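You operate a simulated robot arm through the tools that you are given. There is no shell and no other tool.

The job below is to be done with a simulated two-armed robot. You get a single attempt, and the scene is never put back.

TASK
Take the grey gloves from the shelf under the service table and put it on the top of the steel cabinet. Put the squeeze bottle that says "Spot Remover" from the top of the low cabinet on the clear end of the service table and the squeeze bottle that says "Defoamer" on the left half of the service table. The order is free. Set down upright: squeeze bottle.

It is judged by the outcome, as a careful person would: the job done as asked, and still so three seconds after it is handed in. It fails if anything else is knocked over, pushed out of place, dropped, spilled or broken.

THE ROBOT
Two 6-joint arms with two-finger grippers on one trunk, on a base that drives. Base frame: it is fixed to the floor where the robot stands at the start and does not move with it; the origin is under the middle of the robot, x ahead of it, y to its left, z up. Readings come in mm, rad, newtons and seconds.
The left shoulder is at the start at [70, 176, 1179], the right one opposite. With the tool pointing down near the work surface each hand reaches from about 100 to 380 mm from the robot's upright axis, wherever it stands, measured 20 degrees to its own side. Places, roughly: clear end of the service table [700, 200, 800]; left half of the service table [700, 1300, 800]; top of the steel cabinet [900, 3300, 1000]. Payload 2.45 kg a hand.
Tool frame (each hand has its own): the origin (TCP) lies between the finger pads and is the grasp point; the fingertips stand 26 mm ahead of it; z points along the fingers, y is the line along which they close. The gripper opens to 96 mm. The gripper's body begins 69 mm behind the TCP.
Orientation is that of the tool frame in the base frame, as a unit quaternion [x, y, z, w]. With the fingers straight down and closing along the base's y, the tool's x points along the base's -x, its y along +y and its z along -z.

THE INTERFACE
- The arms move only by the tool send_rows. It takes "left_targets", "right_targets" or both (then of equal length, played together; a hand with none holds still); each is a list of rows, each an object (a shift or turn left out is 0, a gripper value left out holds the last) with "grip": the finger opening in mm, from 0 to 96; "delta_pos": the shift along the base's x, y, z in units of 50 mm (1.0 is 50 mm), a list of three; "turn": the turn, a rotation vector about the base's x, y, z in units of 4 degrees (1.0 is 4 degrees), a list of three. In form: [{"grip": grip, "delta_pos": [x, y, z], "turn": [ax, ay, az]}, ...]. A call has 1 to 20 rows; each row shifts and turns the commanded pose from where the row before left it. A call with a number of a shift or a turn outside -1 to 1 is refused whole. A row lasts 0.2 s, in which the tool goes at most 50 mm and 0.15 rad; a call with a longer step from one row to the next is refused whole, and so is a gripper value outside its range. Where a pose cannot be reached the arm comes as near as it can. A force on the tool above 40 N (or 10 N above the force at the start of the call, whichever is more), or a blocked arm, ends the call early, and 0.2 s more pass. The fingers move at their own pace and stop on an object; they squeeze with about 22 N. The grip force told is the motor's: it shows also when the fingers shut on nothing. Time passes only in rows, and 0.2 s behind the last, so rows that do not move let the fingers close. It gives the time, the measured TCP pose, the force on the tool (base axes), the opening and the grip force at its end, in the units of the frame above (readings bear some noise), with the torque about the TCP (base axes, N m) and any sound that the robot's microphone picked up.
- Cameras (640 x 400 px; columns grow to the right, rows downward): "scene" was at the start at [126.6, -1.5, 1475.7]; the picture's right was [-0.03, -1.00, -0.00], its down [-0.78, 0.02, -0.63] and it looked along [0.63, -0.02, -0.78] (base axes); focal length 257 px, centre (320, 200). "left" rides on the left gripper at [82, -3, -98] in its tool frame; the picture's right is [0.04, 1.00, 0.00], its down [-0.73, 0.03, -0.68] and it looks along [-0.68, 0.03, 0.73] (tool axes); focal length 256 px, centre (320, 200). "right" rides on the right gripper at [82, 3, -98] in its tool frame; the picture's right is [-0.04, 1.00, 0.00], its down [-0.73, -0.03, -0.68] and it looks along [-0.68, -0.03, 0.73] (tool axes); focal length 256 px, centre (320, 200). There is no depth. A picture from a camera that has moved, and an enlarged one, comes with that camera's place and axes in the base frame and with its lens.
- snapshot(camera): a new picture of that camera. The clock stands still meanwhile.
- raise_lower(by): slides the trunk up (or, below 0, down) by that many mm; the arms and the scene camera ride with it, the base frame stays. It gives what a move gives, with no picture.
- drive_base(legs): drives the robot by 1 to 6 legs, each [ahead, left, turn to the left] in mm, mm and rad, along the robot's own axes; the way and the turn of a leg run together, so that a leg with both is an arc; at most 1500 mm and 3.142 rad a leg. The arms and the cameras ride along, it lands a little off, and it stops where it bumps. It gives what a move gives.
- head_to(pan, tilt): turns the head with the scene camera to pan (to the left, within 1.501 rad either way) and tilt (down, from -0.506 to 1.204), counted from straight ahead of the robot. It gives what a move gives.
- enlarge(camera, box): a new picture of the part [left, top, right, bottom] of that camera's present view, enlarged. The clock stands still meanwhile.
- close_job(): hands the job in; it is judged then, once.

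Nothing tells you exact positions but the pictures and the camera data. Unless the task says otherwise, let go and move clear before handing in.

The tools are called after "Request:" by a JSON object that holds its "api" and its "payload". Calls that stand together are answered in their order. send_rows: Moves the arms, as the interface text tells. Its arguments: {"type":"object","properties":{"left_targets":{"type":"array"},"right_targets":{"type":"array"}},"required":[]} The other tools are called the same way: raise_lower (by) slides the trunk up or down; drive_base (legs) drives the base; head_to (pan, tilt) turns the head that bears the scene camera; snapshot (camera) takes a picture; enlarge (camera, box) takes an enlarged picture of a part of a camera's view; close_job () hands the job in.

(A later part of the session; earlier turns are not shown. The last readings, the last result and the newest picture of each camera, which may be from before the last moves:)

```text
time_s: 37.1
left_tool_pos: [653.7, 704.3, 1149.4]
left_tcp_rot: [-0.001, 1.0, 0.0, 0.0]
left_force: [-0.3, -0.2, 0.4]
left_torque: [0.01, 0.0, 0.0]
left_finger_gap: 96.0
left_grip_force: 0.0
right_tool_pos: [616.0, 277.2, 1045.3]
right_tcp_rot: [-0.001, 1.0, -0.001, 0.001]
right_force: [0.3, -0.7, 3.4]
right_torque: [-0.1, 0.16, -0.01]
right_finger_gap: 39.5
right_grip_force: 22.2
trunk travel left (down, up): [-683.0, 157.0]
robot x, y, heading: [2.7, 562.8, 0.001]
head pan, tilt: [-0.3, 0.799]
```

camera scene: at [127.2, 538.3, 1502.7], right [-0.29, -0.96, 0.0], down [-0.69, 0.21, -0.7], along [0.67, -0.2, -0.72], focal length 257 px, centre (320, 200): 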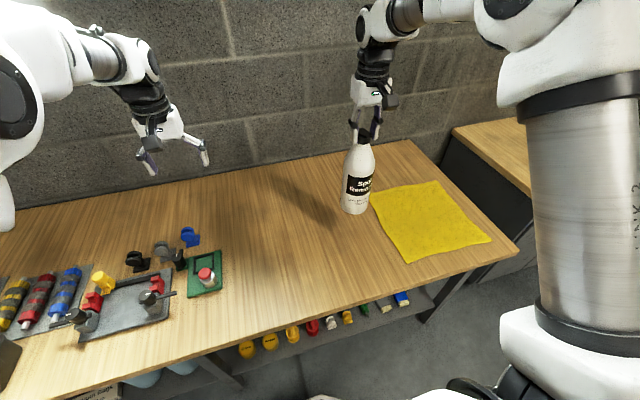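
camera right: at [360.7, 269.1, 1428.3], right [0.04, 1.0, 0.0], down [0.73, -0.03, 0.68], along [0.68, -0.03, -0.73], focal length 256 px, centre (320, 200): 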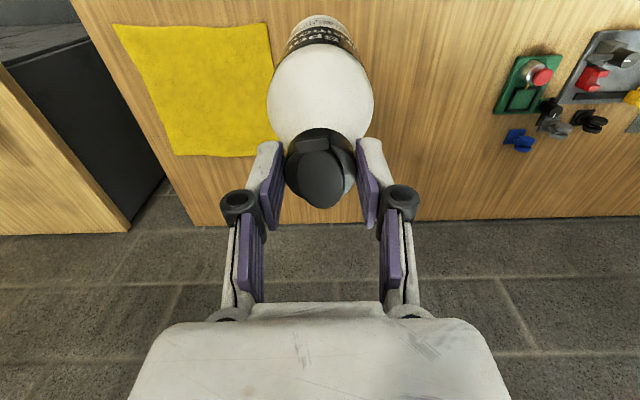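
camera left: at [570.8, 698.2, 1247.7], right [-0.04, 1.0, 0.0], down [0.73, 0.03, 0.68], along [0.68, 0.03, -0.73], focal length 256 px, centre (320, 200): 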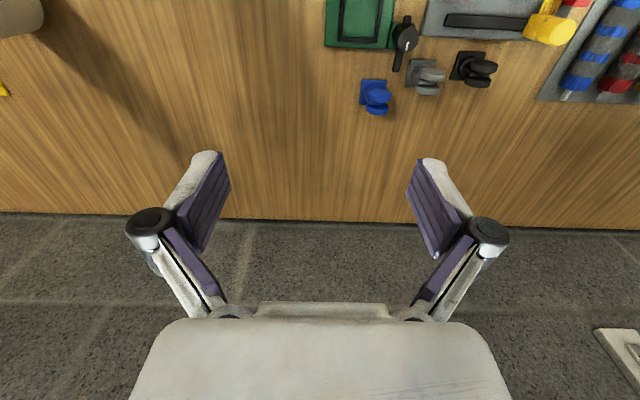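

The bottle now stands on the table (the force changed sign). I open the fingers and go straight up.

Request:
{"api": "send_rows", "payload": {"right_targets": [{"grip": 60}, {"grip": 80}, {"grip": 90}, {}]}}

Request:
{"api": "send_rows", "payload": {"right_targets": [{"delta_pos": [0, 0, 0.2]}, {"delta_pos": [0, 0, 0.5]}, {"delta_pos": [0, 0, 0.8]}, {"delta_pos": [0, 0, 0.9]}, {}]}}

Request:
{"api": "snapshot", "payload": {"camera": "scene"}}

Request:
{"api": "snapshot", "payload": {"camera": "right"}}

```text
time_s: 38.1
left_tool_pos: [652.7, 703.2, 1148.7]
left_tcp_rot: [0.0, 1.0, -0.001, 0.0]
left_force: [-0.6, 0.5, 1.1]
left_torque: [0.03, -0.02, -0.01]
left_finger_gap: 96.2
left_grip_force: 0.1
right_tool_pos: [617.3, 276.1, 1045.7]
right_tcp_rot: [-0.001, 1.0, -0.001, 0.0]
right_force: [0.3, 0.2, -0.7]
right_torque: [-0.01, 0.0, -0.02]
right_finger_gap: 90.1
right_grip_force: 0.0
trunk travel left (down, up): [-683.0, 157.0]
robot x, y, heading: [-0.7, 560.6, 0.001]
head pan, tilt: [-0.3, 0.799]
```

```text
time_s: 39.3
left_tool_pos: [654.4, 701.2, 1150.2]
left_tcp_rot: [-0.001, 1.0, 0.001, 0.0]
left_force: [0.4, 0.4, -0.6]
left_torque: [0.0, 0.03, -0.02]
left_finger_gap: 95.9
left_grip_force: 0.1
right_tool_pos: [618.5, 275.4, 1165.9]
right_tcp_rot: [-0.001, 1.0, 0.0, 0.0]
right_force: [-0.6, -0.3, 0.2]
right_torque: [-0.02, 0.01, 0.02]
right_finger_gap: 90.0
right_grip_force: 0.0
trunk travel left (down, up): [-683.0, 157.0]
robot x, y, heading: [2.4, 561.5, 0.005]
head pan, tilt: [-0.3, 0.799]
```

```text
taken
camera scene: at [127.8, 538.5, 1502.7], right [-0.29, -0.96, 0.0], down [-0.69, 0.21, -0.7], along [0.67, -0.2, -0.72], focal length 257 px, centre (320, 200)
```

scene: 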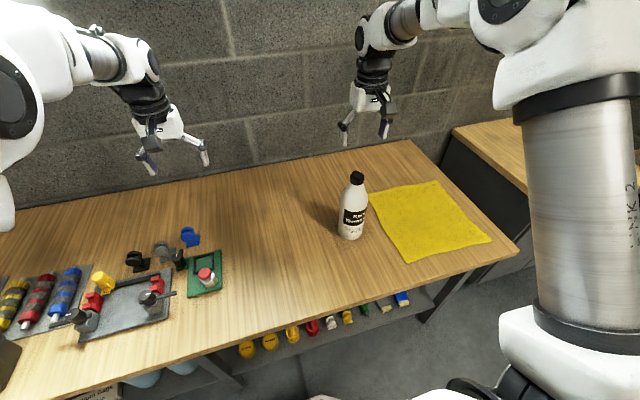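

```text
taken
camera right: at [535.6, 277.8, 1263.9], right [0.04, 1.0, 0.0], down [0.73, -0.03, 0.68], along [0.68, -0.03, -0.73], focal length 256 px, centre (320, 200)
```

right: 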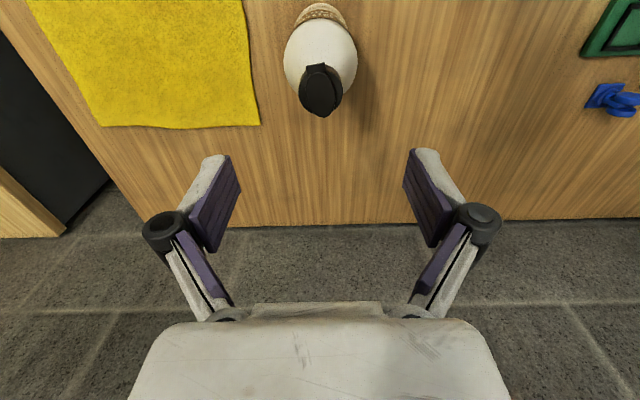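

Spot Remover stands upright on the clear end. While here, I look at the left half of the table for a free spot.

Request:
{"api": "head_to", "payload": {"pan": 0.9, "tilt": 0.7}}

Request:
{"api": "snapshot", "payload": {"camera": "scene"}}

Request:
{"api": "head_to", "payload": {"pan": 1.3, "tilt": 0.6}}

Request:
{"api": "snapshot", "payload": {"camera": "scene"}}

```text
time_s: 40.7
left_tool_pos: [652.4, 702.8, 1149.8]
left_tcp_rot: [0.0, 1.0, -0.001, 0.0]
left_force: [-0.8, -0.3, 0.4]
left_torque: [-0.01, -0.01, 0.0]
left_finger_gap: 96.1
left_grip_force: 0.0
right_tool_pos: [616.3, 275.4, 1166.2]
right_tcp_rot: [-0.001, 1.0, 0.0, 0.0]
right_force: [0.1, 0.1, -0.4]
right_torque: [-0.01, -0.02, -0.02]
right_finger_gap: 90.0
right_grip_force: 0.0
trunk travel left (down, up): [-683.0, 157.0]
robot x, y, heading: [0.2, 561.9, 0.002]
head pan, tilt: [0.901, 0.7]
```

```text
taken
camera scene: at [102.6, 629.1, 1511.0], right [0.78, -0.62, 0.0], down [-0.4, -0.51, -0.76], along [0.47, 0.6, -0.64], focal length 257 px, centre (320, 200)
```

scene: 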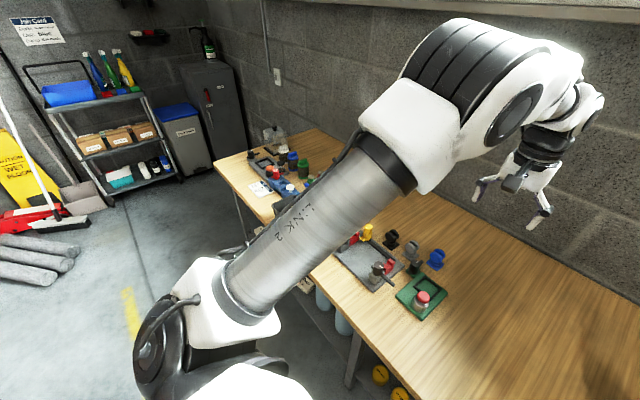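

```text
time_s: 41.5
left_tool_pos: [653.0, 702.7, 1150.9]
left_tcp_rot: [-0.001, 1.0, 0.0, 0.0]
left_force: [0.1, 0.4, -0.2]
left_torque: [-0.01, -0.01, -0.02]
left_finger_gap: 95.9
left_grip_force: 0.0
right_tool_pos: [617.2, 275.7, 1165.9]
right_tcp_rot: [-0.001, 1.0, 0.0, 0.0]
right_force: [-0.4, 0.5, 0.5]
right_torque: [0.03, 0.01, -0.01]
right_finger_gap: 89.8
right_grip_force: 0.1
trunk travel left (down, up): [-683.0, 157.0]
robot x, y, heading: [0.2, 561.8, -0.002]
head pan, tilt: [1.3, 0.6]
```

```text
taken
camera scene: at [73.5, 647.6, 1519.6], right [0.96, -0.27, 0.0], down [-0.15, -0.54, -0.82], along [0.22, 0.8, -0.57], focal length 257 px, centre (320, 200)
```

scene: 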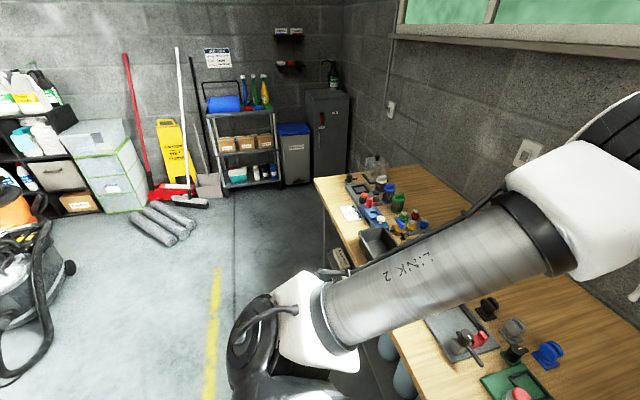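

The back strip of the left half (x about 780–1040) looks free. Now back to the right for the Defoamer.

Request:
{"api": "raise_lower", "payload": {"by": 120}}

Request:
{"api": "drive_base", "payload": {"legs": [[0, -880, 0]]}}

Request:
{"api": "head_to", "payload": {"pan": -0.7, "tilt": 0.7}}

Request:
{"api": "snapshot", "payload": {"camera": "right"}}

Request:
{"api": "snapshot", "payload": {"camera": "scene"}}

```text
time_s: 43.0
left_tool_pos: [652.5, 702.9, 1270.1]
left_tcp_rot: [-0.001, 1.0, 0.0, 0.0]
left_force: [-0.1, 0.3, -0.4]
left_torque: [0.01, 0.0, 0.0]
left_finger_gap: 96.1
left_grip_force: 0.1
right_tool_pos: [617.7, 275.1, 1284.5]
right_tcp_rot: [-0.001, 1.0, 0.001, 0.0]
right_force: [-0.7, -0.1, 0.3]
right_torque: [-0.02, 0.0, 0.01]
right_finger_gap: 89.8
right_grip_force: 0.0
trunk travel left (down, up): [-803.0, 37.0]
robot x, y, heading: [-0.4, 561.5, -0.001]
head pan, tilt: [1.3, 0.6]
```

```text
time_s: 47.7
left_tool_pos: [654.4, -178.3, 1268.9]
left_tcp_rot: [-0.001, 1.0, 0.0, 0.0]
left_force: [-0.8, -0.7, -0.3]
left_torque: [0.0, 0.03, -0.01]
left_finger_gap: 96.0
left_grip_force: 0.1
right_tool_pos: [617.8, -605.6, 1286.1]
right_tcp_rot: [-0.001, 1.0, 0.001, 0.0]
right_force: [0.4, 1.1, 0.2]
right_torque: [-0.03, -0.03, 0.05]
right_finger_gap: 89.8
right_grip_force: 0.1
trunk travel left (down, up): [-803.0, 37.0]
robot x, y, heading: [1.7, -319.5, 0.001]
head pan, tilt: [1.3, 0.6]
```

```text
time_s: 49.6
left_tool_pos: [655.6, -178.3, 1269.6]
left_tcp_rot: [-0.001, 1.0, 0.0, 0.001]
left_force: [0.2, -0.9, -0.4]
left_torque: [0.01, -0.01, 0.0]
left_finger_gap: 96.1
left_grip_force: 0.0
right_tool_pos: [618.5, -605.1, 1285.0]
right_tcp_rot: [-0.001, 1.0, 0.0, 0.0]
right_force: [-0.1, -0.3, 0.3]
right_torque: [-0.01, 0.01, 0.04]
right_finger_gap: 90.0
right_grip_force: 0.1
trunk travel left (down, up): [-803.0, 37.0]
robot x, y, heading: [0.4, -319.6, 0.007]
head pan, tilt: [-0.7, 0.7]
```

```text
taken
camera right: at [536.3, -603.4, 1383.8], right [0.04, 1.0, 0.0], down [0.73, -0.03, 0.68], along [0.68, -0.03, -0.73], focal length 256 px, centre (320, 200)
```

right: 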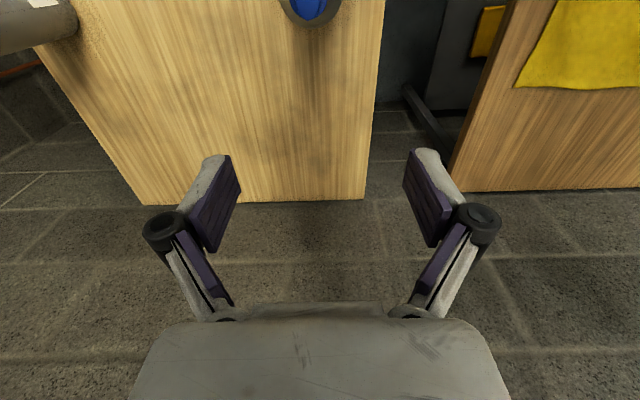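

```text
taken
camera scene: at [116.4, -373.5, 1631.0], right [-0.64, -0.77, 0.0], down [-0.49, 0.41, -0.76], along [0.59, -0.49, -0.64], focal length 257 px, centre (320, 200)
```

scene: 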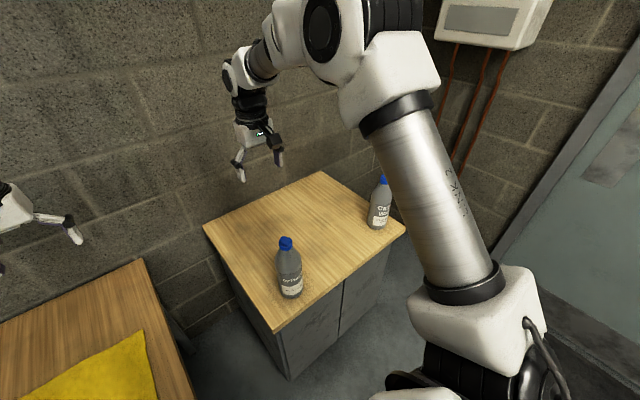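

The Defoamer is below and slightly in front of the hand. I move the hand to about [560, -617, 1165] above its cap.

Request:
{"api": "send_rows", "payload": {"right_targets": [{"grip": 96, "delta_pos": [-0.5, -0.06, 0]}, {"delta_pos": [-0.5, -0.06, -0.3]}, {"delta_pos": [-0.16, -0.06, -0.7]}, {"delta_pos": [0, -0.06, -0.7]}, {"delta_pos": [0, 0, -0.7]}, {}]}}

Request:
{"api": "snapshot", "payload": {"camera": "right"}}

Request:
{"api": "enlarge", "payload": {"camera": "scene", "box": [190, 190, 350, 290]}}

```text
time_s: 51.0
left_tool_pos: [654.9, -177.8, 1270.5]
left_tcp_rot: [0.0, 1.0, 0.001, 0.0]
left_force: [0.1, -0.3, -0.1]
left_torque: [0.06, 0.01, 0.0]
left_finger_gap: 96.2
left_grip_force: 0.0
right_tool_pos: [560.2, -617.5, 1164.0]
right_tcp_rot: [-0.001, 1.0, 0.0, 0.0]
right_force: [-0.4, 0.6, 0.1]
right_torque: [0.01, 0.02, 0.0]
right_finger_gap: 95.8
right_grip_force: 0.0
trunk travel left (down, up): [-803.0, 37.0]
robot x, y, heading: [0.6, -318.5, -0.0]
head pan, tilt: [-0.7, 0.7]
```

```text
taken
camera right: at [477.7, -614.0, 1263.2], right [0.04, 1.0, 0.0], down [0.73, -0.03, 0.68], along [0.68, -0.03, -0.73], focal length 256 px, centre (320, 200)
```

right: 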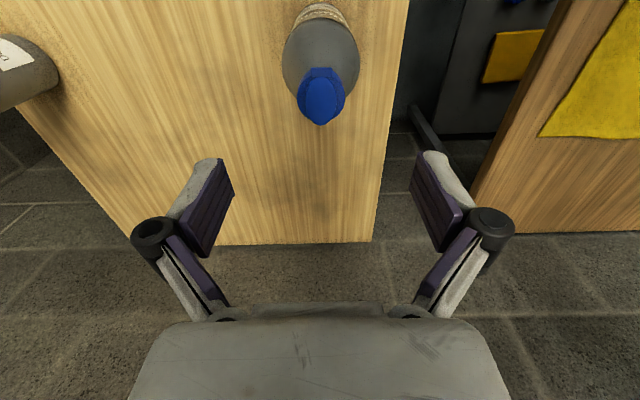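

```text
4.00 times, centred on (270, 240) of scene
camera zoom: at [116.2, -373.3, 1631.0], right [-0.64, -0.77, 0.0], down [-0.49, 0.41, -0.76], along [0.59, -0.49, -0.64], focal length 1026 px, centre (520, 40)
```

zoom: 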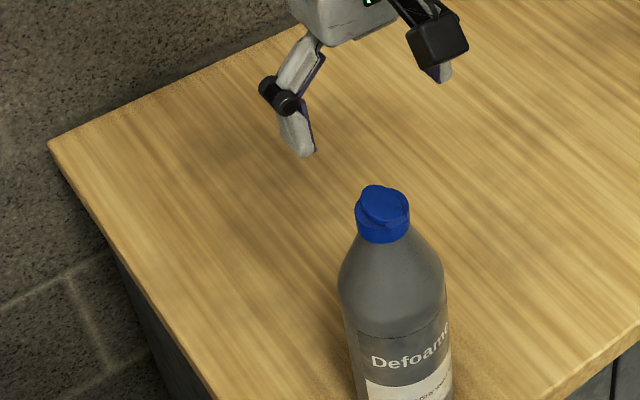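

The hand is aligned within about 1–2 mm. I descend so the tips end at the bottom of the cap.

Request:
{"api": "send_rows", "payload": {"right_targets": [{"delta_pos": [-0.02, 0.02, -0.6]}, {"delta_pos": [0, 0, -0.6]}, {"delta_pos": [0, 0, -0.4]}, {"delta_pos": [0, 0, -0.36]}, {}]}}

Request:
{"api": "snapshot", "payload": {"camera": "right"}}

Request:
{"api": "enlarge", "payload": {"camera": "scene", "box": [190, 190, 350, 290]}}

```text
time_s: 52.2
left_tool_pos: [654.7, -178.2, 1269.9]
left_tcp_rot: [-0.001, 1.0, 0.0, 0.001]
left_force: [0.2, -0.3, -0.6]
left_torque: [0.02, 0.02, 0.0]
left_finger_gap: 96.2
left_grip_force: 0.1
right_tool_pos: [560.3, -617.5, 1066.6]
right_tcp_rot: [0.0, 1.0, -0.001, 0.001]
right_force: [-0.3, 0.1, -0.3]
right_torque: [0.02, 0.0, -0.01]
right_finger_gap: 96.3
right_grip_force: 0.1
trunk travel left (down, up): [-803.0, 37.0]
robot x, y, heading: [0.3, -319.9, -0.003]
head pan, tilt: [-0.7, 0.7]
```

```text
taken
camera right: at [476.8, -614.6, 1165.2], right [0.04, 1.0, 0.0], down [0.73, -0.03, 0.68], along [0.68, -0.03, -0.73], focal length 256 px, centre (320, 200)
```

right: 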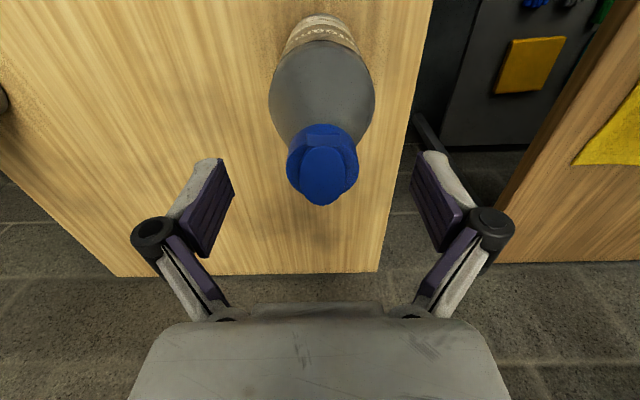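

```text
4.00 times, centred on (270, 240) of scene
camera zoom: at [116.4, -373.5, 1631.0], right [-0.64, -0.77, 0.0], down [-0.49, 0.41, -0.76], along [0.59, -0.49, -0.64], focal length 1026 px, centre (520, 40)
```

zoom: 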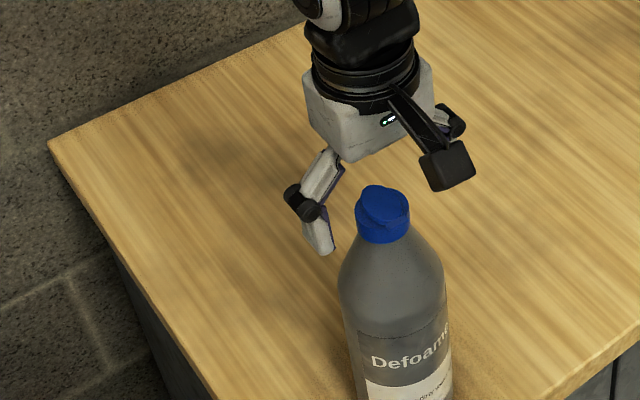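

Same picture as with the first bottle; I close on the cap and lift a little.

Request:
{"api": "send_rows", "payload": {"right_targets": [{"grip": 60}, {"grip": 40}, {"grip": 20}, {"grip": 20}, {"grip": 20}]}}

Request:
{"api": "send_rows", "payload": {"right_targets": [{"delta_pos": [0, 0, 0.2]}, {"delta_pos": [0, 0, 0.4]}, {"delta_pos": [0, 0, 0.6]}, {"delta_pos": [0, 0, 0.6]}, {}]}}

Request:
{"api": "snapshot", "payload": {"camera": "right"}}

Request:
{"api": "snapshot", "payload": {"camera": "scene"}}

```text
time_s: 53.4
left_tool_pos: [654.2, -177.7, 1270.0]
left_tcp_rot: [-0.001, 1.0, 0.0, -0.001]
left_force: [1.2, -0.3, -0.4]
left_torque: [-0.02, -0.03, 0.0]
left_finger_gap: 96.0
left_grip_force: 0.0
right_tool_pos: [558.8, -616.8, 1067.8]
right_tcp_rot: [-0.001, 1.0, 0.0, 0.0]
right_force: [0.1, 0.7, 0.2]
right_torque: [0.09, -0.13, 0.02]
right_finger_gap: 39.5
right_grip_force: 22.2
trunk travel left (down, up): [-803.0, 37.0]
robot x, y, heading: [4.8, -318.7, 0.008]
head pan, tilt: [-0.7, 0.7]
```

```text
time_s: 54.6
left_tool_pos: [655.6, -178.1, 1269.3]
left_tcp_rot: [-0.001, 1.0, 0.0, -0.001]
left_force: [0.0, 0.8, 0.1]
left_torque: [-0.04, 0.02, -0.01]
left_finger_gap: 96.1
left_grip_force: 0.0
right_tool_pos: [559.0, -615.8, 1156.2]
right_tcp_rot: [-0.001, 1.0, 0.0, -0.001]
right_force: [0.0, 0.1, -5.7]
right_torque: [-0.02, 0.01, 0.02]
right_finger_gap: 39.5
right_grip_force: 22.4
trunk travel left (down, up): [-803.0, 37.0]
robot x, y, heading: [0.1, -318.0, 0.004]
head pan, tilt: [-0.7, 0.7]
```

```text
taken
camera right: at [477.2, -614.7, 1255.2], right [0.04, 1.0, 0.0], down [0.73, -0.03, 0.68], along [0.68, -0.03, -0.74], focal length 256 px, centre (320, 200)
```

right: 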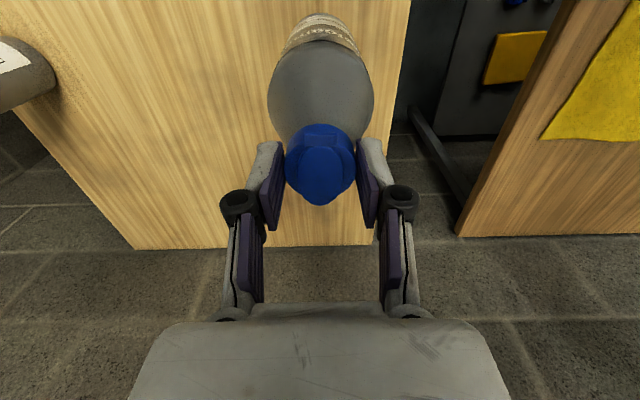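

```text
taken
camera scene: at [117.6, -373.9, 1630.9], right [-0.64, -0.77, 0.0], down [-0.49, 0.41, -0.76], along [0.59, -0.49, -0.64], focal length 257 px, centre (320, 200)
```

scene: 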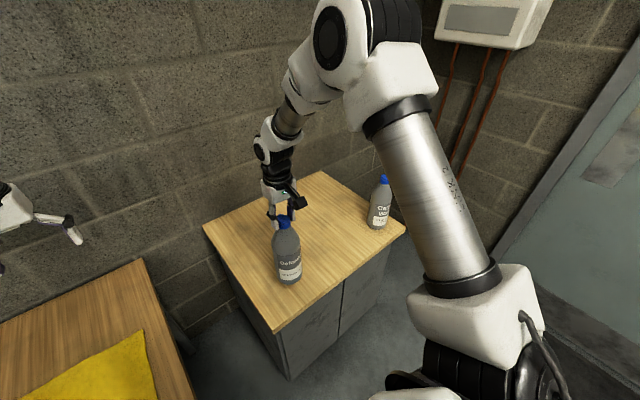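

The Defoamer hangs securely. I raise and retract it, then drive left past the Spot Remover, stopping partway to look at the floor and table ahead.

Request:
{"api": "send_rows", "payload": {"right_targets": [{"delta_pos": [-0.3, 0, 0.7]}, {"delta_pos": [-0.5, 0, 0.7]}, {"delta_pos": [-0.5, 0, 0.7]}, {"delta_pos": [-0.5, 0, 0.7]}, {"delta_pos": [-0.5, 0, 0.7]}, {}]}}

Request:
{"api": "raise_lower", "payload": {"by": 30}}

Request:
{"api": "drive_base", "payload": {"legs": [[0, 1020, 0]]}}

Request:
{"api": "head_to", "payload": {"pan": 0.75, "tilt": 0.95}}

Request:
{"api": "snapshot", "payload": {"camera": "scene"}}

Request:
{"api": "snapshot", "payload": {"camera": "left"}}

```text
time_s: 56.0
left_tool_pos: [655.9, -178.3, 1268.5]
left_tcp_rot: [-0.001, 1.0, 0.0, -0.001]
left_force: [-0.1, -1.0, -0.6]
left_torque: [0.01, -0.01, -0.04]
left_finger_gap: 95.8
left_grip_force: 0.1
right_tool_pos: [448.6, -616.6, 1329.6]
right_tcp_rot: [-0.001, 1.0, 0.0, -0.002]
right_force: [-0.4, -0.4, -4.8]
right_torque: [0.05, 0.01, -0.02]
right_finger_gap: 39.3
right_grip_force: 22.2
right hand out of reach, approached as far as the arm can: row 5
trunk travel left (down, up): [-803.0, 37.0]
robot x, y, heading: [3.1, -318.5, -0.002]
head pan, tilt: [-0.7, 0.7]
```

```text
time_s: 56.8
left_tool_pos: [655.6, -179.0, 1300.1]
left_tcp_rot: [-0.001, 1.0, 0.0, 0.0]
left_force: [0.2, 0.8, 0.0]
left_torque: [-0.01, 0.04, 0.0]
left_finger_gap: 96.0
left_grip_force: 0.0
right_tool_pos: [449.8, -616.2, 1359.7]
right_tcp_rot: [-0.001, 1.0, 0.0, -0.002]
right_force: [0.6, 0.0, -4.9]
right_torque: [0.01, 0.05, -0.01]
right_finger_gap: 39.4
right_grip_force: 22.7
trunk travel left (down, up): [-833.0, 7.0]
robot x, y, heading: [-1.1, -321.3, 0.002]
head pan, tilt: [-0.7, 0.7]
```

```text
time_s: 62.0
left_tool_pos: [660.8, 817.6, 1298.7]
left_tcp_rot: [0.006, 1.0, 0.001, 0.0]
left_force: [-0.3, 0.6, -0.5]
left_torque: [-0.02, -0.03, -0.01]
left_finger_gap: 96.0
left_grip_force: 0.0
right_tool_pos: [448.9, 382.0, 1360.1]
right_tcp_rot: [0.006, 1.0, 0.0, -0.002]
right_force: [-0.8, -0.3, -5.0]
right_torque: [0.01, 0.0, -0.02]
right_finger_gap: 39.7
right_grip_force: 22.4
trunk travel left (down, up): [-833.0, 7.0]
robot x, y, heading: [6.9, 684.7, -0.006]
head pan, tilt: [-0.7, 0.7]
```

```text
time_s: 63.5
left_tool_pos: [661.5, 818.6, 1299.2]
left_tcp_rot: [0.005, 1.0, 0.0, 0.0]
left_force: [0.4, 0.5, -0.7]
left_torque: [-0.01, -0.03, 0.0]
left_finger_gap: 96.0
left_grip_force: 0.2
right_tool_pos: [448.6, 383.2, 1358.6]
right_tcp_rot: [0.006, 1.0, 0.0, -0.001]
right_force: [-0.2, 0.0, -4.4]
right_torque: [-0.04, 0.02, 0.0]
right_finger_gap: 39.4
right_grip_force: 22.2
trunk travel left (down, up): [-833.0, 7.0]
robot x, y, heading: [4.2, 682.9, -0.009]
head pan, tilt: [0.75, 0.949]
```

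```text
taken
camera scene: at [110.2, 734.0, 1641.2], right [0.67, -0.74, 0.0], down [-0.6, -0.55, -0.58], along [0.43, 0.39, -0.81], focal length 257 px, centre (320, 200)
```

scene: 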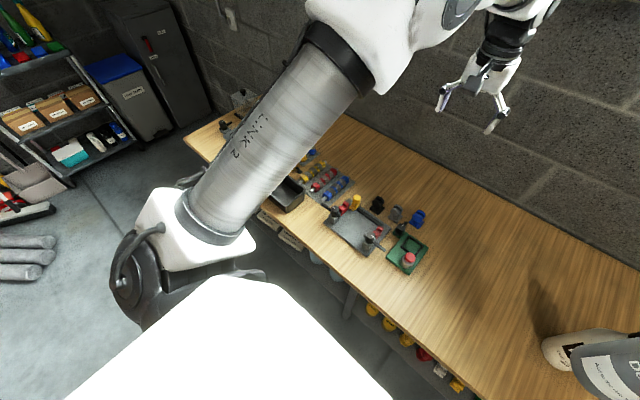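

```text
taken
camera left: at [578.2, 814.7, 1397.8], right [-0.03, 1.0, 0.0], down [0.73, 0.02, 0.68], along [0.68, 0.02, -0.73], focal length 256 px, centre (320, 200)
```

left: 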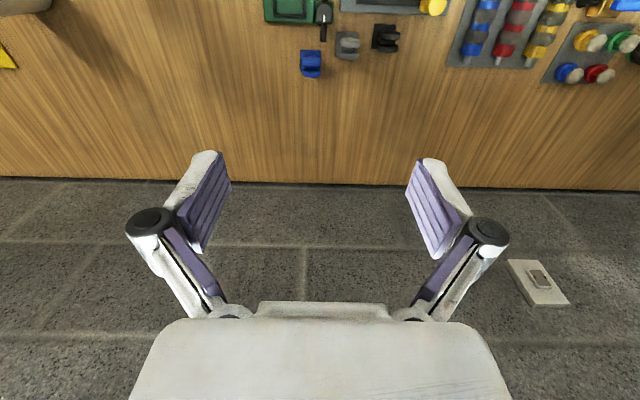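

The back strip is clear; items end at about x = 745, and the table spans y from about -225 to 1864. I'll aim for about [850, 1180] and drive on left.

Request:
{"api": "drive_base", "payload": {"legs": [[0, 745, 0.009]]}}

Request:
{"api": "head_to", "payload": {"pan": -0.2, "tilt": 0.85}}

Request:
{"api": "snapshot", "payload": {"camera": "scene"}}

Request:
{"api": "snapshot", "payload": {"camera": "right"}}

Request:
{"api": "snapshot", "payload": {"camera": "left"}}

```text
time_s: 67.6
left_tool_pos: [665.9, 1570.5, 1298.7]
left_tcp_rot: [0.003, 1.0, 0.001, 0.0]
left_force: [0.4, 0.3, 0.1]
left_torque: [0.02, -0.01, -0.05]
left_finger_gap: 96.1
left_grip_force: 0.0
right_tool_pos: [457.3, 1133.8, 1359.9]
right_tcp_rot: [0.003, 1.0, 0.002, -0.001]
right_force: [0.5, -0.2, -5.7]
right_torque: [0.0, 0.01, -0.01]
right_finger_gap: 39.5
right_grip_force: 21.5
trunk travel left (down, up): [-833.0, 7.0]
robot x, y, heading: [8.7, 1436.4, -0.006]
head pan, tilt: [0.75, 0.949]
```

```text
time_s: 68.8
left_tool_pos: [666.7, 1571.1, 1299.8]
left_tcp_rot: [0.003, 1.0, 0.0, 0.0]
left_force: [0.0, -0.1, 0.1]
left_torque: [0.04, -0.02, -0.02]
left_finger_gap: 96.0
left_grip_force: 0.0
right_tool_pos: [456.5, 1135.5, 1360.3]
right_tcp_rot: [0.002, 1.0, 0.0, 0.0]
right_force: [-0.1, 0.2, -5.2]
right_torque: [0.02, 0.04, -0.02]
right_finger_gap: 39.5
right_grip_force: 21.8
trunk travel left (down, up): [-833.0, 7.0]
robot x, y, heading: [13.0, 1435.8, -0.007]
head pan, tilt: [-0.201, 0.85]
```

```text
taken
camera scene: at [138.6, 1418.7, 1648.7], right [-0.2, -0.98, 0.0], down [-0.74, 0.15, -0.66], along [0.65, -0.13, -0.75], focal length 257 px, centre (320, 200)
```

scene: 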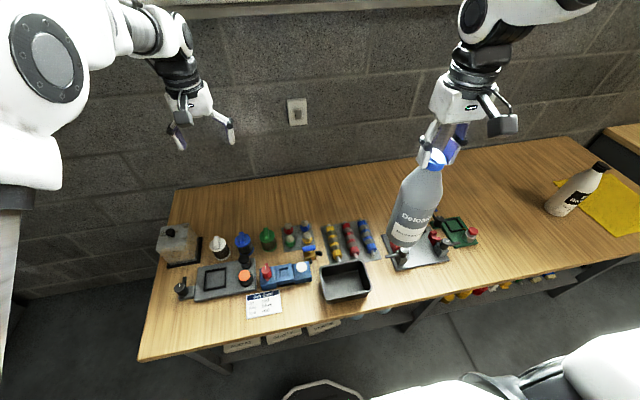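

```text
taken
camera right: at [374.1, 1137.4, 1458.3], right [0.04, 1.0, 0.0], down [0.74, -0.03, 0.68], along [0.68, -0.03, -0.74], focal length 256 px, centre (320, 200)
```

right: 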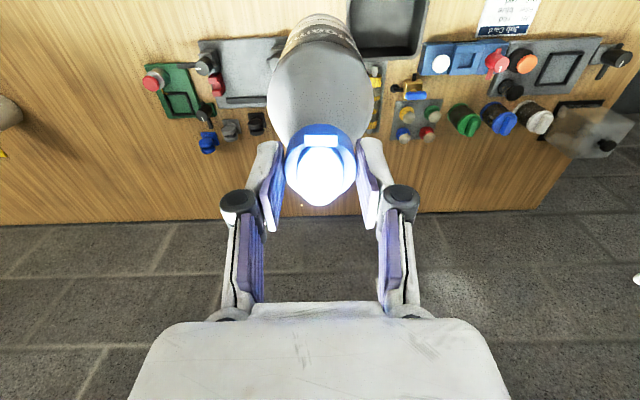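

```text
taken
camera left: at [583.0, 1567.5, 1397.8], right [-0.04, 1.0, 0.0], down [0.73, 0.03, 0.68], along [0.68, 0.02, -0.73], focal length 256 px, centre (320, 200)
```

left: 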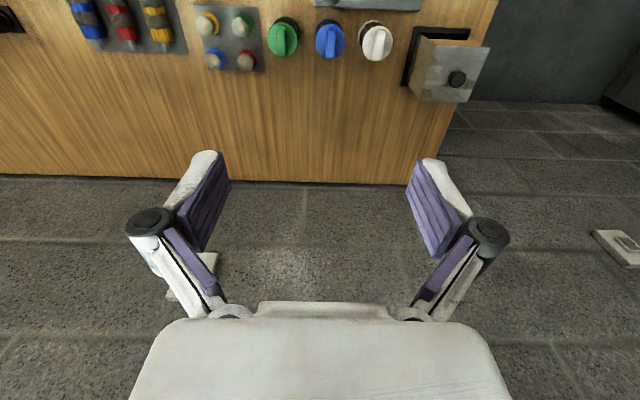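

The whole back strip is free. I lower the trunk to bring the hand to about 1210 mm and extend over the strip.

Request:
{"api": "raise_lower", "payload": {"by": -150}}

Request:
{"api": "send_rows", "payload": {"right_targets": [{"delta_pos": [0.5, 0, 0]}, {"delta_pos": [0.7, 0.05, 0]}, {"delta_pos": [0.7, 0.05, 0]}, {"delta_pos": [0.7, 0.05, 0]}, {"delta_pos": [0.7, 0.05, 0]}, {"delta_pos": [0.7, 0.05, 0]}, {"delta_pos": [0.7, 0.05, 0]}, {"delta_pos": [0.7, 0, 0]}, {"delta_pos": [0.6, 0, 0]}, {}]}}

Request:
{"api": "snapshot", "payload": {"camera": "scene"}}

Request:
{"api": "snapshot", "payload": {"camera": "right"}}

```text
time_s: 70.6
left_tool_pos: [665.6, 1571.9, 1150.3]
left_tcp_rot: [0.002, 1.0, -0.001, 0.0]
left_force: [-0.9, 0.2, -0.8]
left_torque: [-0.01, -0.03, 0.0]
left_finger_gap: 95.8
left_grip_force: 0.2
right_tool_pos: [455.8, 1134.5, 1210.2]
right_tcp_rot: [0.002, 1.0, 0.0, 0.0]
right_force: [-0.4, 0.0, -4.3]
right_torque: [-0.03, 0.0, 0.03]
right_finger_gap: 39.7
right_grip_force: 21.5
trunk travel left (down, up): [-683.0, 157.0]
robot x, y, heading: [11.9, 1434.6, -0.004]
head pan, tilt: [-0.201, 0.85]
```

```text
time_s: 72.8
left_tool_pos: [663.2, 1572.8, 1151.1]
left_tcp_rot: [0.003, 1.0, 0.0, 0.001]
left_force: [-0.2, 0.4, 0.1]
left_torque: [-0.01, -0.04, -0.01]
left_finger_gap: 96.2
left_grip_force: 0.1
right_tool_pos: [734.2, 1154.8, 1204.8]
right_tcp_rot: [0.002, 1.0, 0.0, -0.001]
right_force: [0.7, 0.7, -5.2]
right_torque: [-0.02, -0.01, -0.03]
right_finger_gap: 39.7
right_grip_force: 22.4
right hand out of reach, approached as far as the arm can: row 9
trunk travel left (down, up): [-683.0, 157.0]
robot x, y, heading: [5.6, 1436.1, -0.001]
head pan, tilt: [-0.201, 0.85]
```

```text
taken
camera scene: at [136.6, 1419.6, 1498.9], right [-0.2, -0.98, 0.0], down [-0.74, 0.15, -0.66], along [0.65, -0.13, -0.75], focal length 257 px, centre (320, 200)
```

scene: 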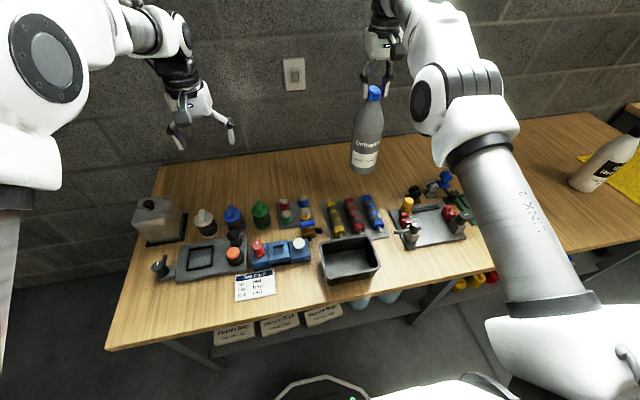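

```text
taken
camera right: at [651.7, 1155.9, 1303.1], right [0.04, 1.0, 0.0], down [0.74, -0.03, 0.68], along [0.68, -0.03, -0.74], focal length 256 px, centre (320, 200)
```

right: 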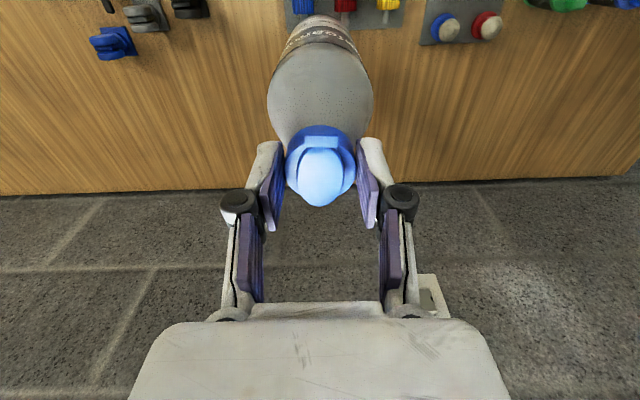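

The arm's reach ends at x ≈ 734 here. I check how much room the base has in front to move closer.

Request:
{"api": "head_to", "payload": {"pan": 0.0, "tilt": 1.2}}

Request:
{"api": "snapshot", "payload": {"camera": "scene"}}

```text
time_s: 73.6
left_tool_pos: [667.5, 1571.0, 1149.4]
left_tcp_rot: [0.002, 1.0, 0.0, -0.002]
left_force: [0.9, 0.1, 0.0]
left_torque: [0.0, 0.02, -0.01]
left_finger_gap: 96.0
left_grip_force: 0.0
right_tool_pos: [736.7, 1152.9, 1202.8]
right_tcp_rot: [0.001, 1.0, 0.0, 0.0]
right_force: [0.4, 0.5, -4.9]
right_torque: [0.0, 0.03, -0.03]
right_finger_gap: 39.3
right_grip_force: 21.6
trunk travel left (down, up): [-683.0, 157.0]
robot x, y, heading: [11.7, 1437.5, -0.004]
head pan, tilt: [0.0, 1.201]
```

```text
taken
camera scene: at [119.0, 1434.5, 1474.9], right [0.0, -1.0, 0.0], down [-0.93, 0.0, -0.36], along [0.36, 0.0, -0.93], focal length 257 px, centre (320, 200)
```

scene: 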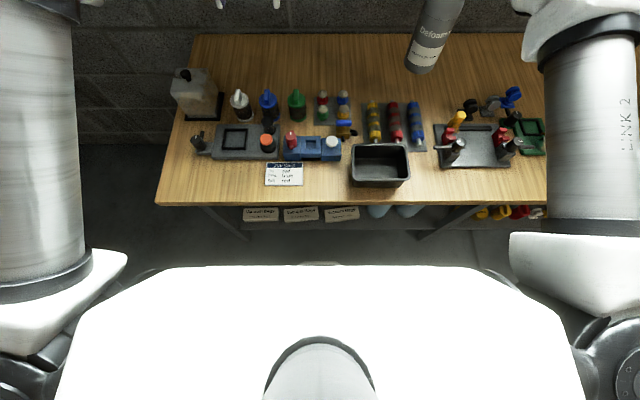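

The base front is at most x ≈ 320 and the shelf edge is at about 437, so 75 mm forward is safe. I drive ahead gently.

Request:
{"api": "drive_base", "payload": {"legs": [[75, 0, 0]]}}

Request:
{"api": "send_rows", "payload": {"right_targets": [{"delta_pos": [0, 0, -0.4]}, {"delta_pos": [0.2, 0, -0.5]}, {"delta_pos": [0.2, 0, -0.5]}, {}]}}

Request:
{"api": "head_to", "payload": {"pan": -0.3, "tilt": 0.8}}

Request:
{"api": "snapshot", "payload": {"camera": "scene"}}

Request:
{"api": "snapshot", "payload": {"camera": "right"}}

```text
time_s: 74.7
left_tool_pos: [737.1, 1571.4, 1150.9]
left_tcp_rot: [0.003, 1.0, 0.0, 0.001]
left_force: [-0.6, -0.3, -0.3]
left_torque: [0.01, 0.0, 0.0]
left_finger_gap: 96.1
left_grip_force: 0.0
right_tool_pos: [806.7, 1152.8, 1206.6]
right_tcp_rot: [0.003, 1.0, 0.0, 0.0]
right_force: [0.2, 0.3, -5.3]
right_torque: [0.02, 0.01, 0.02]
right_finger_gap: 39.4
right_grip_force: 21.8
trunk travel left (down, up): [-683.0, 157.0]
robot x, y, heading: [85.7, 1436.2, -0.002]
head pan, tilt: [0.0, 1.201]
```

```text
time_s: 75.7
left_tool_pos: [737.6, 1571.6, 1151.8]
left_tcp_rot: [0.002, 1.0, 0.0, 0.001]
left_force: [-1.0, -0.2, 0.2]
left_torque: [-0.01, -0.05, -0.04]
left_finger_gap: 96.2
left_grip_force: 0.0
right_tool_pos: [827.0, 1152.8, 1135.2]
right_tcp_rot: [0.002, 1.0, 0.0, 0.0]
right_force: [-1.0, 0.6, -4.5]
right_torque: [0.01, 0.0, 0.02]
right_finger_gap: 39.6
right_grip_force: 22.0
trunk travel left (down, up): [-683.0, 157.0]
robot x, y, heading: [84.4, 1435.9, -0.002]
head pan, tilt: [0.0, 1.201]
```

```text
time_s: 76.5
left_tool_pos: [741.2, 1570.4, 1148.7]
left_tcp_rot: [0.003, 1.0, 0.0, -0.001]
left_force: [-0.3, -0.1, 0.5]
left_torque: [0.0, 0.03, 0.0]
left_finger_gap: 96.2
left_grip_force: 0.2
right_tool_pos: [829.3, 1152.4, 1132.4]
right_tcp_rot: [0.002, 1.0, 0.0, -0.002]
right_force: [0.2, 0.9, -6.1]
right_torque: [0.0, 0.02, 0.0]
right_finger_gap: 39.8
right_grip_force: 21.9
trunk travel left (down, up): [-683.0, 157.0]
robot x, y, heading: [85.0, 1435.1, -0.006]
head pan, tilt: [-0.3, 0.799]
```

```text
taken
camera scene: at [214.3, 1410.4, 1502.5], right [-0.3, -0.95, 0.0], down [-0.69, 0.22, -0.7], along [0.66, -0.21, -0.72], focal length 257 px, centre (320, 200)
```

scene: 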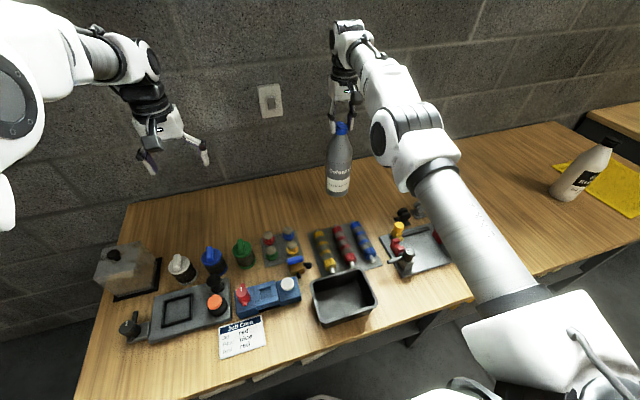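

```text
taken
camera right: at [747.2, 1154.7, 1231.8], right [0.04, 1.0, 0.0], down [0.74, -0.03, 0.68], along [0.68, -0.03, -0.74], focal length 256 px, centre (320, 200)
```

right: 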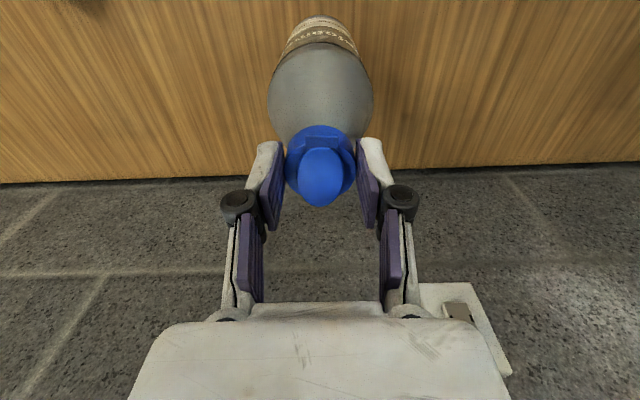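

The bottle hangs over the free strip at [829, 1152]. I lower it to near contact height (about 1046) and then feel for the table.

Request:
{"api": "send_rows", "payload": {"right_targets": [{"delta_pos": [0, 0, -0.5]}, {"delta_pos": [0, 0, -0.5]}, {"delta_pos": [0, 0, -0.4]}, {"delta_pos": [0, 0, -0.1]}, {}]}}

Request:
{"api": "send_rows", "payload": {"right_targets": [{"delta_pos": [0, 0, -0.06]}, {"delta_pos": [0, 0, -0.06]}, {}]}}

```text
time_s: 77.7
left_tool_pos: [740.0, 1572.6, 1149.2]
left_tcp_rot: [0.003, 1.0, 0.001, 0.0]
left_force: [-0.3, 0.1, -0.6]
left_torque: [-0.01, -0.03, -0.02]
left_finger_gap: 96.2
left_grip_force: 0.1
right_tool_pos: [837.0, 1150.4, 1059.7]
right_tcp_rot: [0.003, 1.0, 0.0, -0.003]
right_force: [0.6, 0.2, -5.0]
right_torque: [0.02, 0.01, -0.05]
right_finger_gap: 39.6
right_grip_force: 22.6
right hand out of reach, approached as far as the arm can: row 2, 4
trunk travel left (down, up): [-683.0, 157.0]
robot x, y, heading: [83.5, 1435.4, -0.009]
head pan, tilt: [-0.3, 0.799]
```

```text
time_s: 78.5
left_tool_pos: [740.6, 1572.1, 1149.3]
left_tcp_rot: [0.003, 1.0, 0.0, -0.001]
left_force: [0.0, -0.6, 0.9]
left_torque: [0.02, -0.01, -0.01]
left_finger_gap: 96.3
left_grip_force: 0.0
right_tool_pos: [838.4, 1152.7, 1053.3]
right_tcp_rot: [0.003, 1.0, 0.0, -0.003]
right_force: [0.2, -0.4, -4.6]
right_torque: [-0.03, 0.0, -0.01]
right_finger_gap: 39.2
right_grip_force: 22.0
trunk travel left (down, up): [-683.0, 157.0]
robot x, y, heading: [80.4, 1436.1, -0.006]
head pan, tilt: [-0.3, 0.799]
```

Request:
{"api": "send_rows", "payload": {"right_targets": [{"delta_pos": [0, 0, -0.04]}, {"delta_pos": [0, 0, -0.04]}, {}]}}

Request:
{"api": "send_rows", "payload": {"right_targets": [{"delta_pos": [0, 0, -0.03]}, {"delta_pos": [0, 0, -0.03]}, {}]}}

```text
time_s: 79.3
left_tool_pos: [739.5, 1570.9, 1150.6]
left_tcp_rot: [0.002, 1.0, 0.0, 0.0]
left_force: [1.0, 0.4, -0.2]
left_torque: [0.03, -0.04, 0.03]
left_finger_gap: 96.1
left_grip_force: 0.1
right_tool_pos: [838.9, 1151.3, 1049.6]
right_tcp_rot: [0.003, 1.0, 0.0, -0.002]
right_force: [-0.3, -0.4, -4.1]
right_torque: [0.02, 0.03, 0.01]
right_finger_gap: 39.6
right_grip_force: 22.1
trunk travel left (down, up): [-683.0, 157.0]
robot x, y, heading: [87.7, 1435.6, -0.013]
head pan, tilt: [-0.3, 0.799]
```

```text
time_s: 80.1
left_tool_pos: [740.1, 1572.8, 1149.2]
left_tcp_rot: [0.002, 1.0, 0.0, 0.001]
left_force: [0.0, -0.8, 0.1]
left_torque: [-0.02, -0.05, -0.04]
left_finger_gap: 95.9
left_grip_force: 0.1
right_tool_pos: [837.5, 1152.3, 1048.1]
right_tcp_rot: [0.003, 1.0, 0.0, -0.002]
right_force: [-0.4, 0.7, -2.1]
right_torque: [-0.13, -0.08, 0.0]
right_finger_gap: 39.2
right_grip_force: 21.9
trunk travel left (down, up): [-683.0, 157.0]
robot x, y, heading: [84.7, 1435.3, -0.002]
head pan, tilt: [-0.3, 0.799]
```

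The load is coming off, contact has begun. One more small step and I release.

Request:
{"api": "send_rows", "payload": {"right_targets": [{"delta_pos": [0, 0, -0.03]}, {}]}}

Request:
{"api": "enlarge", "payload": {"camera": "scene", "box": [260, 100, 420, 200]}}

```text
time_s: 80.7
left_tool_pos: [738.5, 1571.9, 1150.7]
left_tcp_rot: [0.003, 1.0, 0.0, 0.0]
left_force: [0.2, 0.8, 1.0]
left_torque: [0.01, 0.01, 0.02]
left_finger_gap: 95.9
left_grip_force: 0.1
right_tool_pos: [838.2, 1152.1, 1047.3]
right_tcp_rot: [0.002, 1.0, 0.0, -0.001]
right_force: [1.6, -2.2, 5.9]
right_torque: [-0.19, -0.04, 0.05]
right_finger_gap: 39.5
right_grip_force: 21.7
trunk travel left (down, up): [-683.0, 157.0]
robot x, y, heading: [86.9, 1434.1, -0.003]
head pan, tilt: [-0.3, 0.799]
```

```text
4.00 times, centred on (340, 150) of scene
camera zoom: at [211.8, 1411.1, 1503.0], right [-0.3, -0.95, 0.0], down [-0.68, 0.22, -0.7], along [0.67, -0.21, -0.72], focal length 1026 px, centre (240, 400)
```

zoom: 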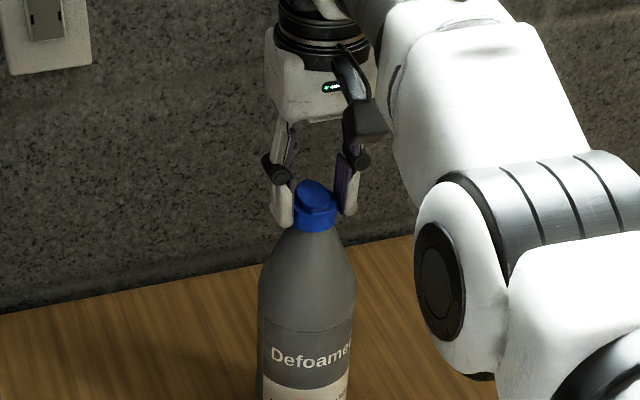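

Request:
{"api": "send_rows", "payload": {"right_targets": [{"grip": 60}, {"grip": 80}, {"grip": 96}, {}]}}

Request:
{"api": "send_rows", "payload": {"right_targets": [{"delta_pos": [0, 0, 0.2]}, {"delta_pos": [0, 0, 0.4]}, {"delta_pos": [0, 0, 0.6]}, {"delta_pos": [-0.1, 0, 0.6]}, {"delta_pos": [-0.2, 0, 0.5]}, {}]}}

Request:
{"api": "snapshot", "payload": {"camera": "scene"}}

Request:
{"api": "snapshot", "payload": {"camera": "right"}}

```text
time_s: 81.7
left_tool_pos: [739.0, 1571.4, 1150.6]
left_tcp_rot: [0.002, 1.0, 0.0, 0.0]
left_force: [-0.1, 0.4, 0.6]
left_torque: [-0.03, -0.02, -0.02]
left_finger_gap: 96.1
left_grip_force: 0.0
right_tool_pos: [837.5, 1151.8, 1045.3]
right_tcp_rot: [0.003, 1.0, -0.001, -0.002]
right_force: [0.6, 0.1, 0.1]
right_torque: [-0.01, 0.03, -0.03]
right_finger_gap: 96.0
right_grip_force: 0.1
trunk travel left (down, up): [-683.0, 157.0]
robot x, y, heading: [89.1, 1436.5, -0.01]
head pan, tilt: [-0.3, 0.799]
```

```text
time_s: 83.1
left_tool_pos: [740.1, 1570.6, 1149.8]
left_tcp_rot: [0.003, 1.0, 0.001, 0.0]
left_force: [-0.2, 0.1, -0.3]
left_torque: [-0.02, 0.0, 0.03]
left_finger_gap: 96.0
left_grip_force: 0.1
right_tool_pos: [820.4, 1152.0, 1159.8]
right_tcp_rot: [0.002, 1.0, 0.0, -0.001]
right_force: [0.2, -0.5, -0.1]
right_torque: [0.03, 0.01, -0.01]
right_finger_gap: 95.8
right_grip_force: 0.0
right hand out of reach, approached as far as the arm can: row 3, 5
trunk travel left (down, up): [-683.0, 157.0]
robot x, y, heading: [86.8, 1437.8, -0.003]
head pan, tilt: [-0.3, 0.799]
```

```text
taken
camera scene: at [213.1, 1410.6, 1502.7], right [-0.3, -0.95, 0.0], down [-0.68, 0.22, -0.7], along [0.66, -0.21, -0.72], focal length 257 px, centre (320, 200)
```

scene: 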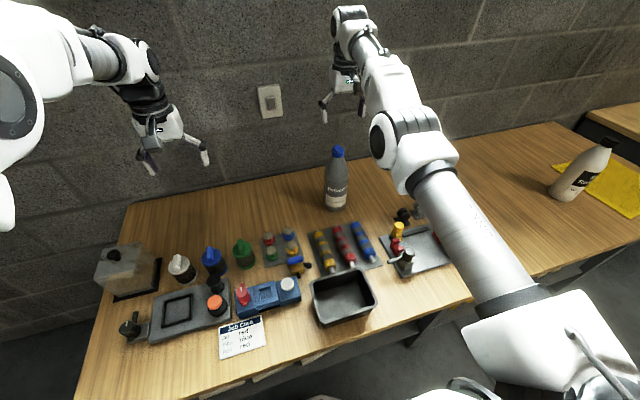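

```text
taken
camera right: at [738.1, 1154.3, 1259.4], right [0.04, 1.0, 0.0], down [0.74, -0.03, 0.68], along [0.68, -0.03, -0.74], focal length 256 px, centre (320, 200)
```

right: 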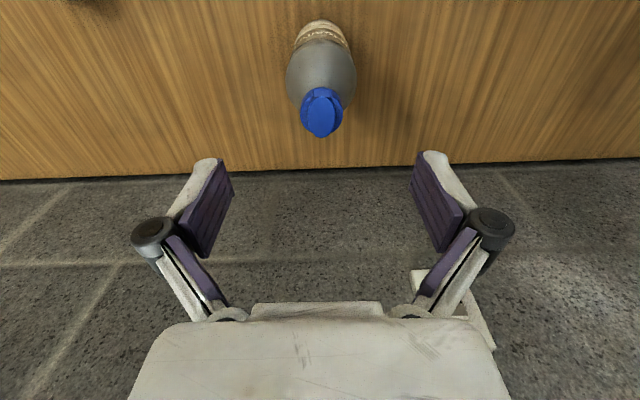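

Defoamer stands upright on the left half. Next the gloves: I retract both hands, then back away from the table before lowering the trunk.

Request:
{"api": "send_rows", "payload": {"right_targets": [{"delta_pos": [-0.8, 0, 0.1]}, {"delta_pos": [-0.9, 0, 0]}, {"delta_pos": [-0.9, 0, 0]}, {"delta_pos": [-0.9, 0, 0]}, {"delta_pos": [-0.9, 0, 0]}, {"delta_pos": [-0.8, 0, 0]}, {}], "left_targets": [{"delta_pos": [-0.6, 0, 0]}, {"delta_pos": [-0.6, 0, 0]}, {"delta_pos": [-0.6, 0, 0]}, {"delta_pos": [-0.6, 0, 0]}, {"delta_pos": [-0.6, 0, 0]}, {"delta_pos": [-0.6, 0, 0]}, {}]}}

Request:
{"api": "drive_base", "payload": {"legs": [[-420, 0, 0]]}}

Request:
{"api": "snapshot", "payload": {"camera": "scene"}}

```text
time_s: 84.7
left_tool_pos: [560.1, 1573.7, 1151.2]
left_tcp_rot: [0.0, 1.0, -0.009, -0.002]
left_force: [0.3, -0.7, 0.5]
left_torque: [0.0, 0.01, 0.01]
left_finger_gap: 96.1
left_grip_force: 0.0
right_tool_pos: [818.0, 1151.2, 1167.1]
right_tcp_rot: [0.004, 1.0, 0.0, -0.002]
right_force: [0.5, 0.3, -0.3]
right_torque: [0.01, 0.02, 0.01]
right_finger_gap: 96.1
right_grip_force: 0.0
right hand out of reach, approached as far as the arm can: row 1, 2, 3, 4, 5, 6
trunk travel left (down, up): [-683.0, 157.0]
robot x, y, heading: [85.6, 1433.4, -0.007]
head pan, tilt: [-0.3, 0.799]
```

```text
time_s: 87.3
left_tool_pos: [146.6, 1575.2, 1152.9]
left_tcp_rot: [0.001, 1.0, -0.008, 0.0]
left_force: [-0.3, -0.2, 0.5]
left_torque: [0.0, 0.02, 0.0]
left_finger_gap: 95.9
left_grip_force: 0.0
right_tool_pos: [403.9, 1152.2, 1167.2]
right_tcp_rot: [0.003, 1.0, 0.0, -0.001]
right_force: [-1.0, 0.0, -0.3]
right_torque: [0.03, -0.01, 0.01]
right_finger_gap: 96.0
right_grip_force: 0.1
trunk travel left (down, up): [-683.0, 157.0]
robot x, y, heading: [-334.1, 1435.9, -0.006]
head pan, tilt: [-0.3, 0.799]
```

```text
taken
camera scene: at [-201.0, 1412.8, 1502.7], right [-0.3, -0.95, 0.0], down [-0.68, 0.22, -0.7], along [0.66, -0.21, -0.72], focal length 257 px, centre (320, 200)
```

scene: 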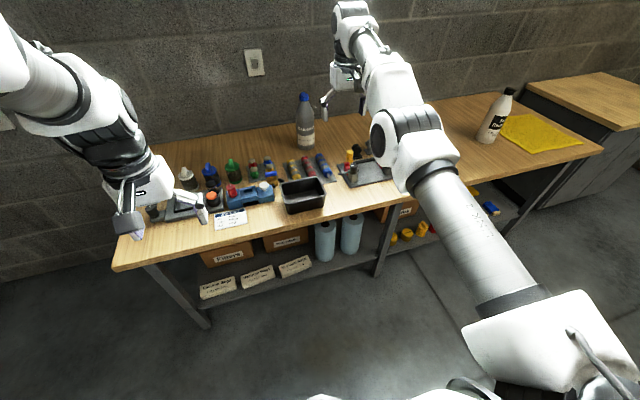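

The right arm did not retract (it reported out of reach all along, being stretched out), but it is now clear of the items. I try a gentle row to see how it responds.

Request:
{"api": "send_rows", "payload": {"right_targets": [{}, {}]}}

Request:
{"api": "send_rows", "payload": {"right_targets": [{"delta_pos": [-0.3, 0, -0.3]}, {"delta_pos": [-0.3, 0, -0.3]}, {}]}}

```text
time_s: 87.9
left_tool_pos: [146.5, 1575.0, 1152.5]
left_tcp_rot: [0.0, 1.0, -0.01, 0.0]
left_force: [-0.2, -0.3, -1.0]
left_torque: [-0.02, -0.01, 0.02]
left_finger_gap: 95.7
left_grip_force: 0.0
right_tool_pos: [402.5, 1152.0, 1166.8]
right_tcp_rot: [0.004, 1.0, 0.001, -0.002]
right_force: [-0.3, -0.7, 0.6]
right_torque: [0.02, 0.0, 0.02]
right_finger_gap: 96.1
right_grip_force: 0.1
trunk travel left (down, up): [-683.0, 157.0]
robot x, y, heading: [-331.1, 1438.0, -0.006]
head pan, tilt: [-0.3, 0.799]
```

```text
time_s: 88.7
left_tool_pos: [146.4, 1575.4, 1152.3]
left_tcp_rot: [0.001, 1.0, -0.009, 0.0]
left_force: [-0.1, -1.3, 0.6]
left_torque: [0.01, 0.01, 0.01]
left_finger_gap: 96.2
left_grip_force: 0.1
right_tool_pos: [404.6, 1150.4, 1156.9]
right_tcp_rot: [0.003, 1.0, 0.0, -0.003]
right_force: [-0.7, 0.1, -0.8]
right_torque: [0.0, 0.02, -0.02]
right_finger_gap: 96.0
right_grip_force: 0.1
right hand out of reach, approached as far as the arm can: row 1, 2
trunk travel left (down, up): [-683.0, 157.0]
robot x, y, heading: [-330.7, 1433.3, -0.009]
head pan, tilt: [-0.3, 0.799]
```

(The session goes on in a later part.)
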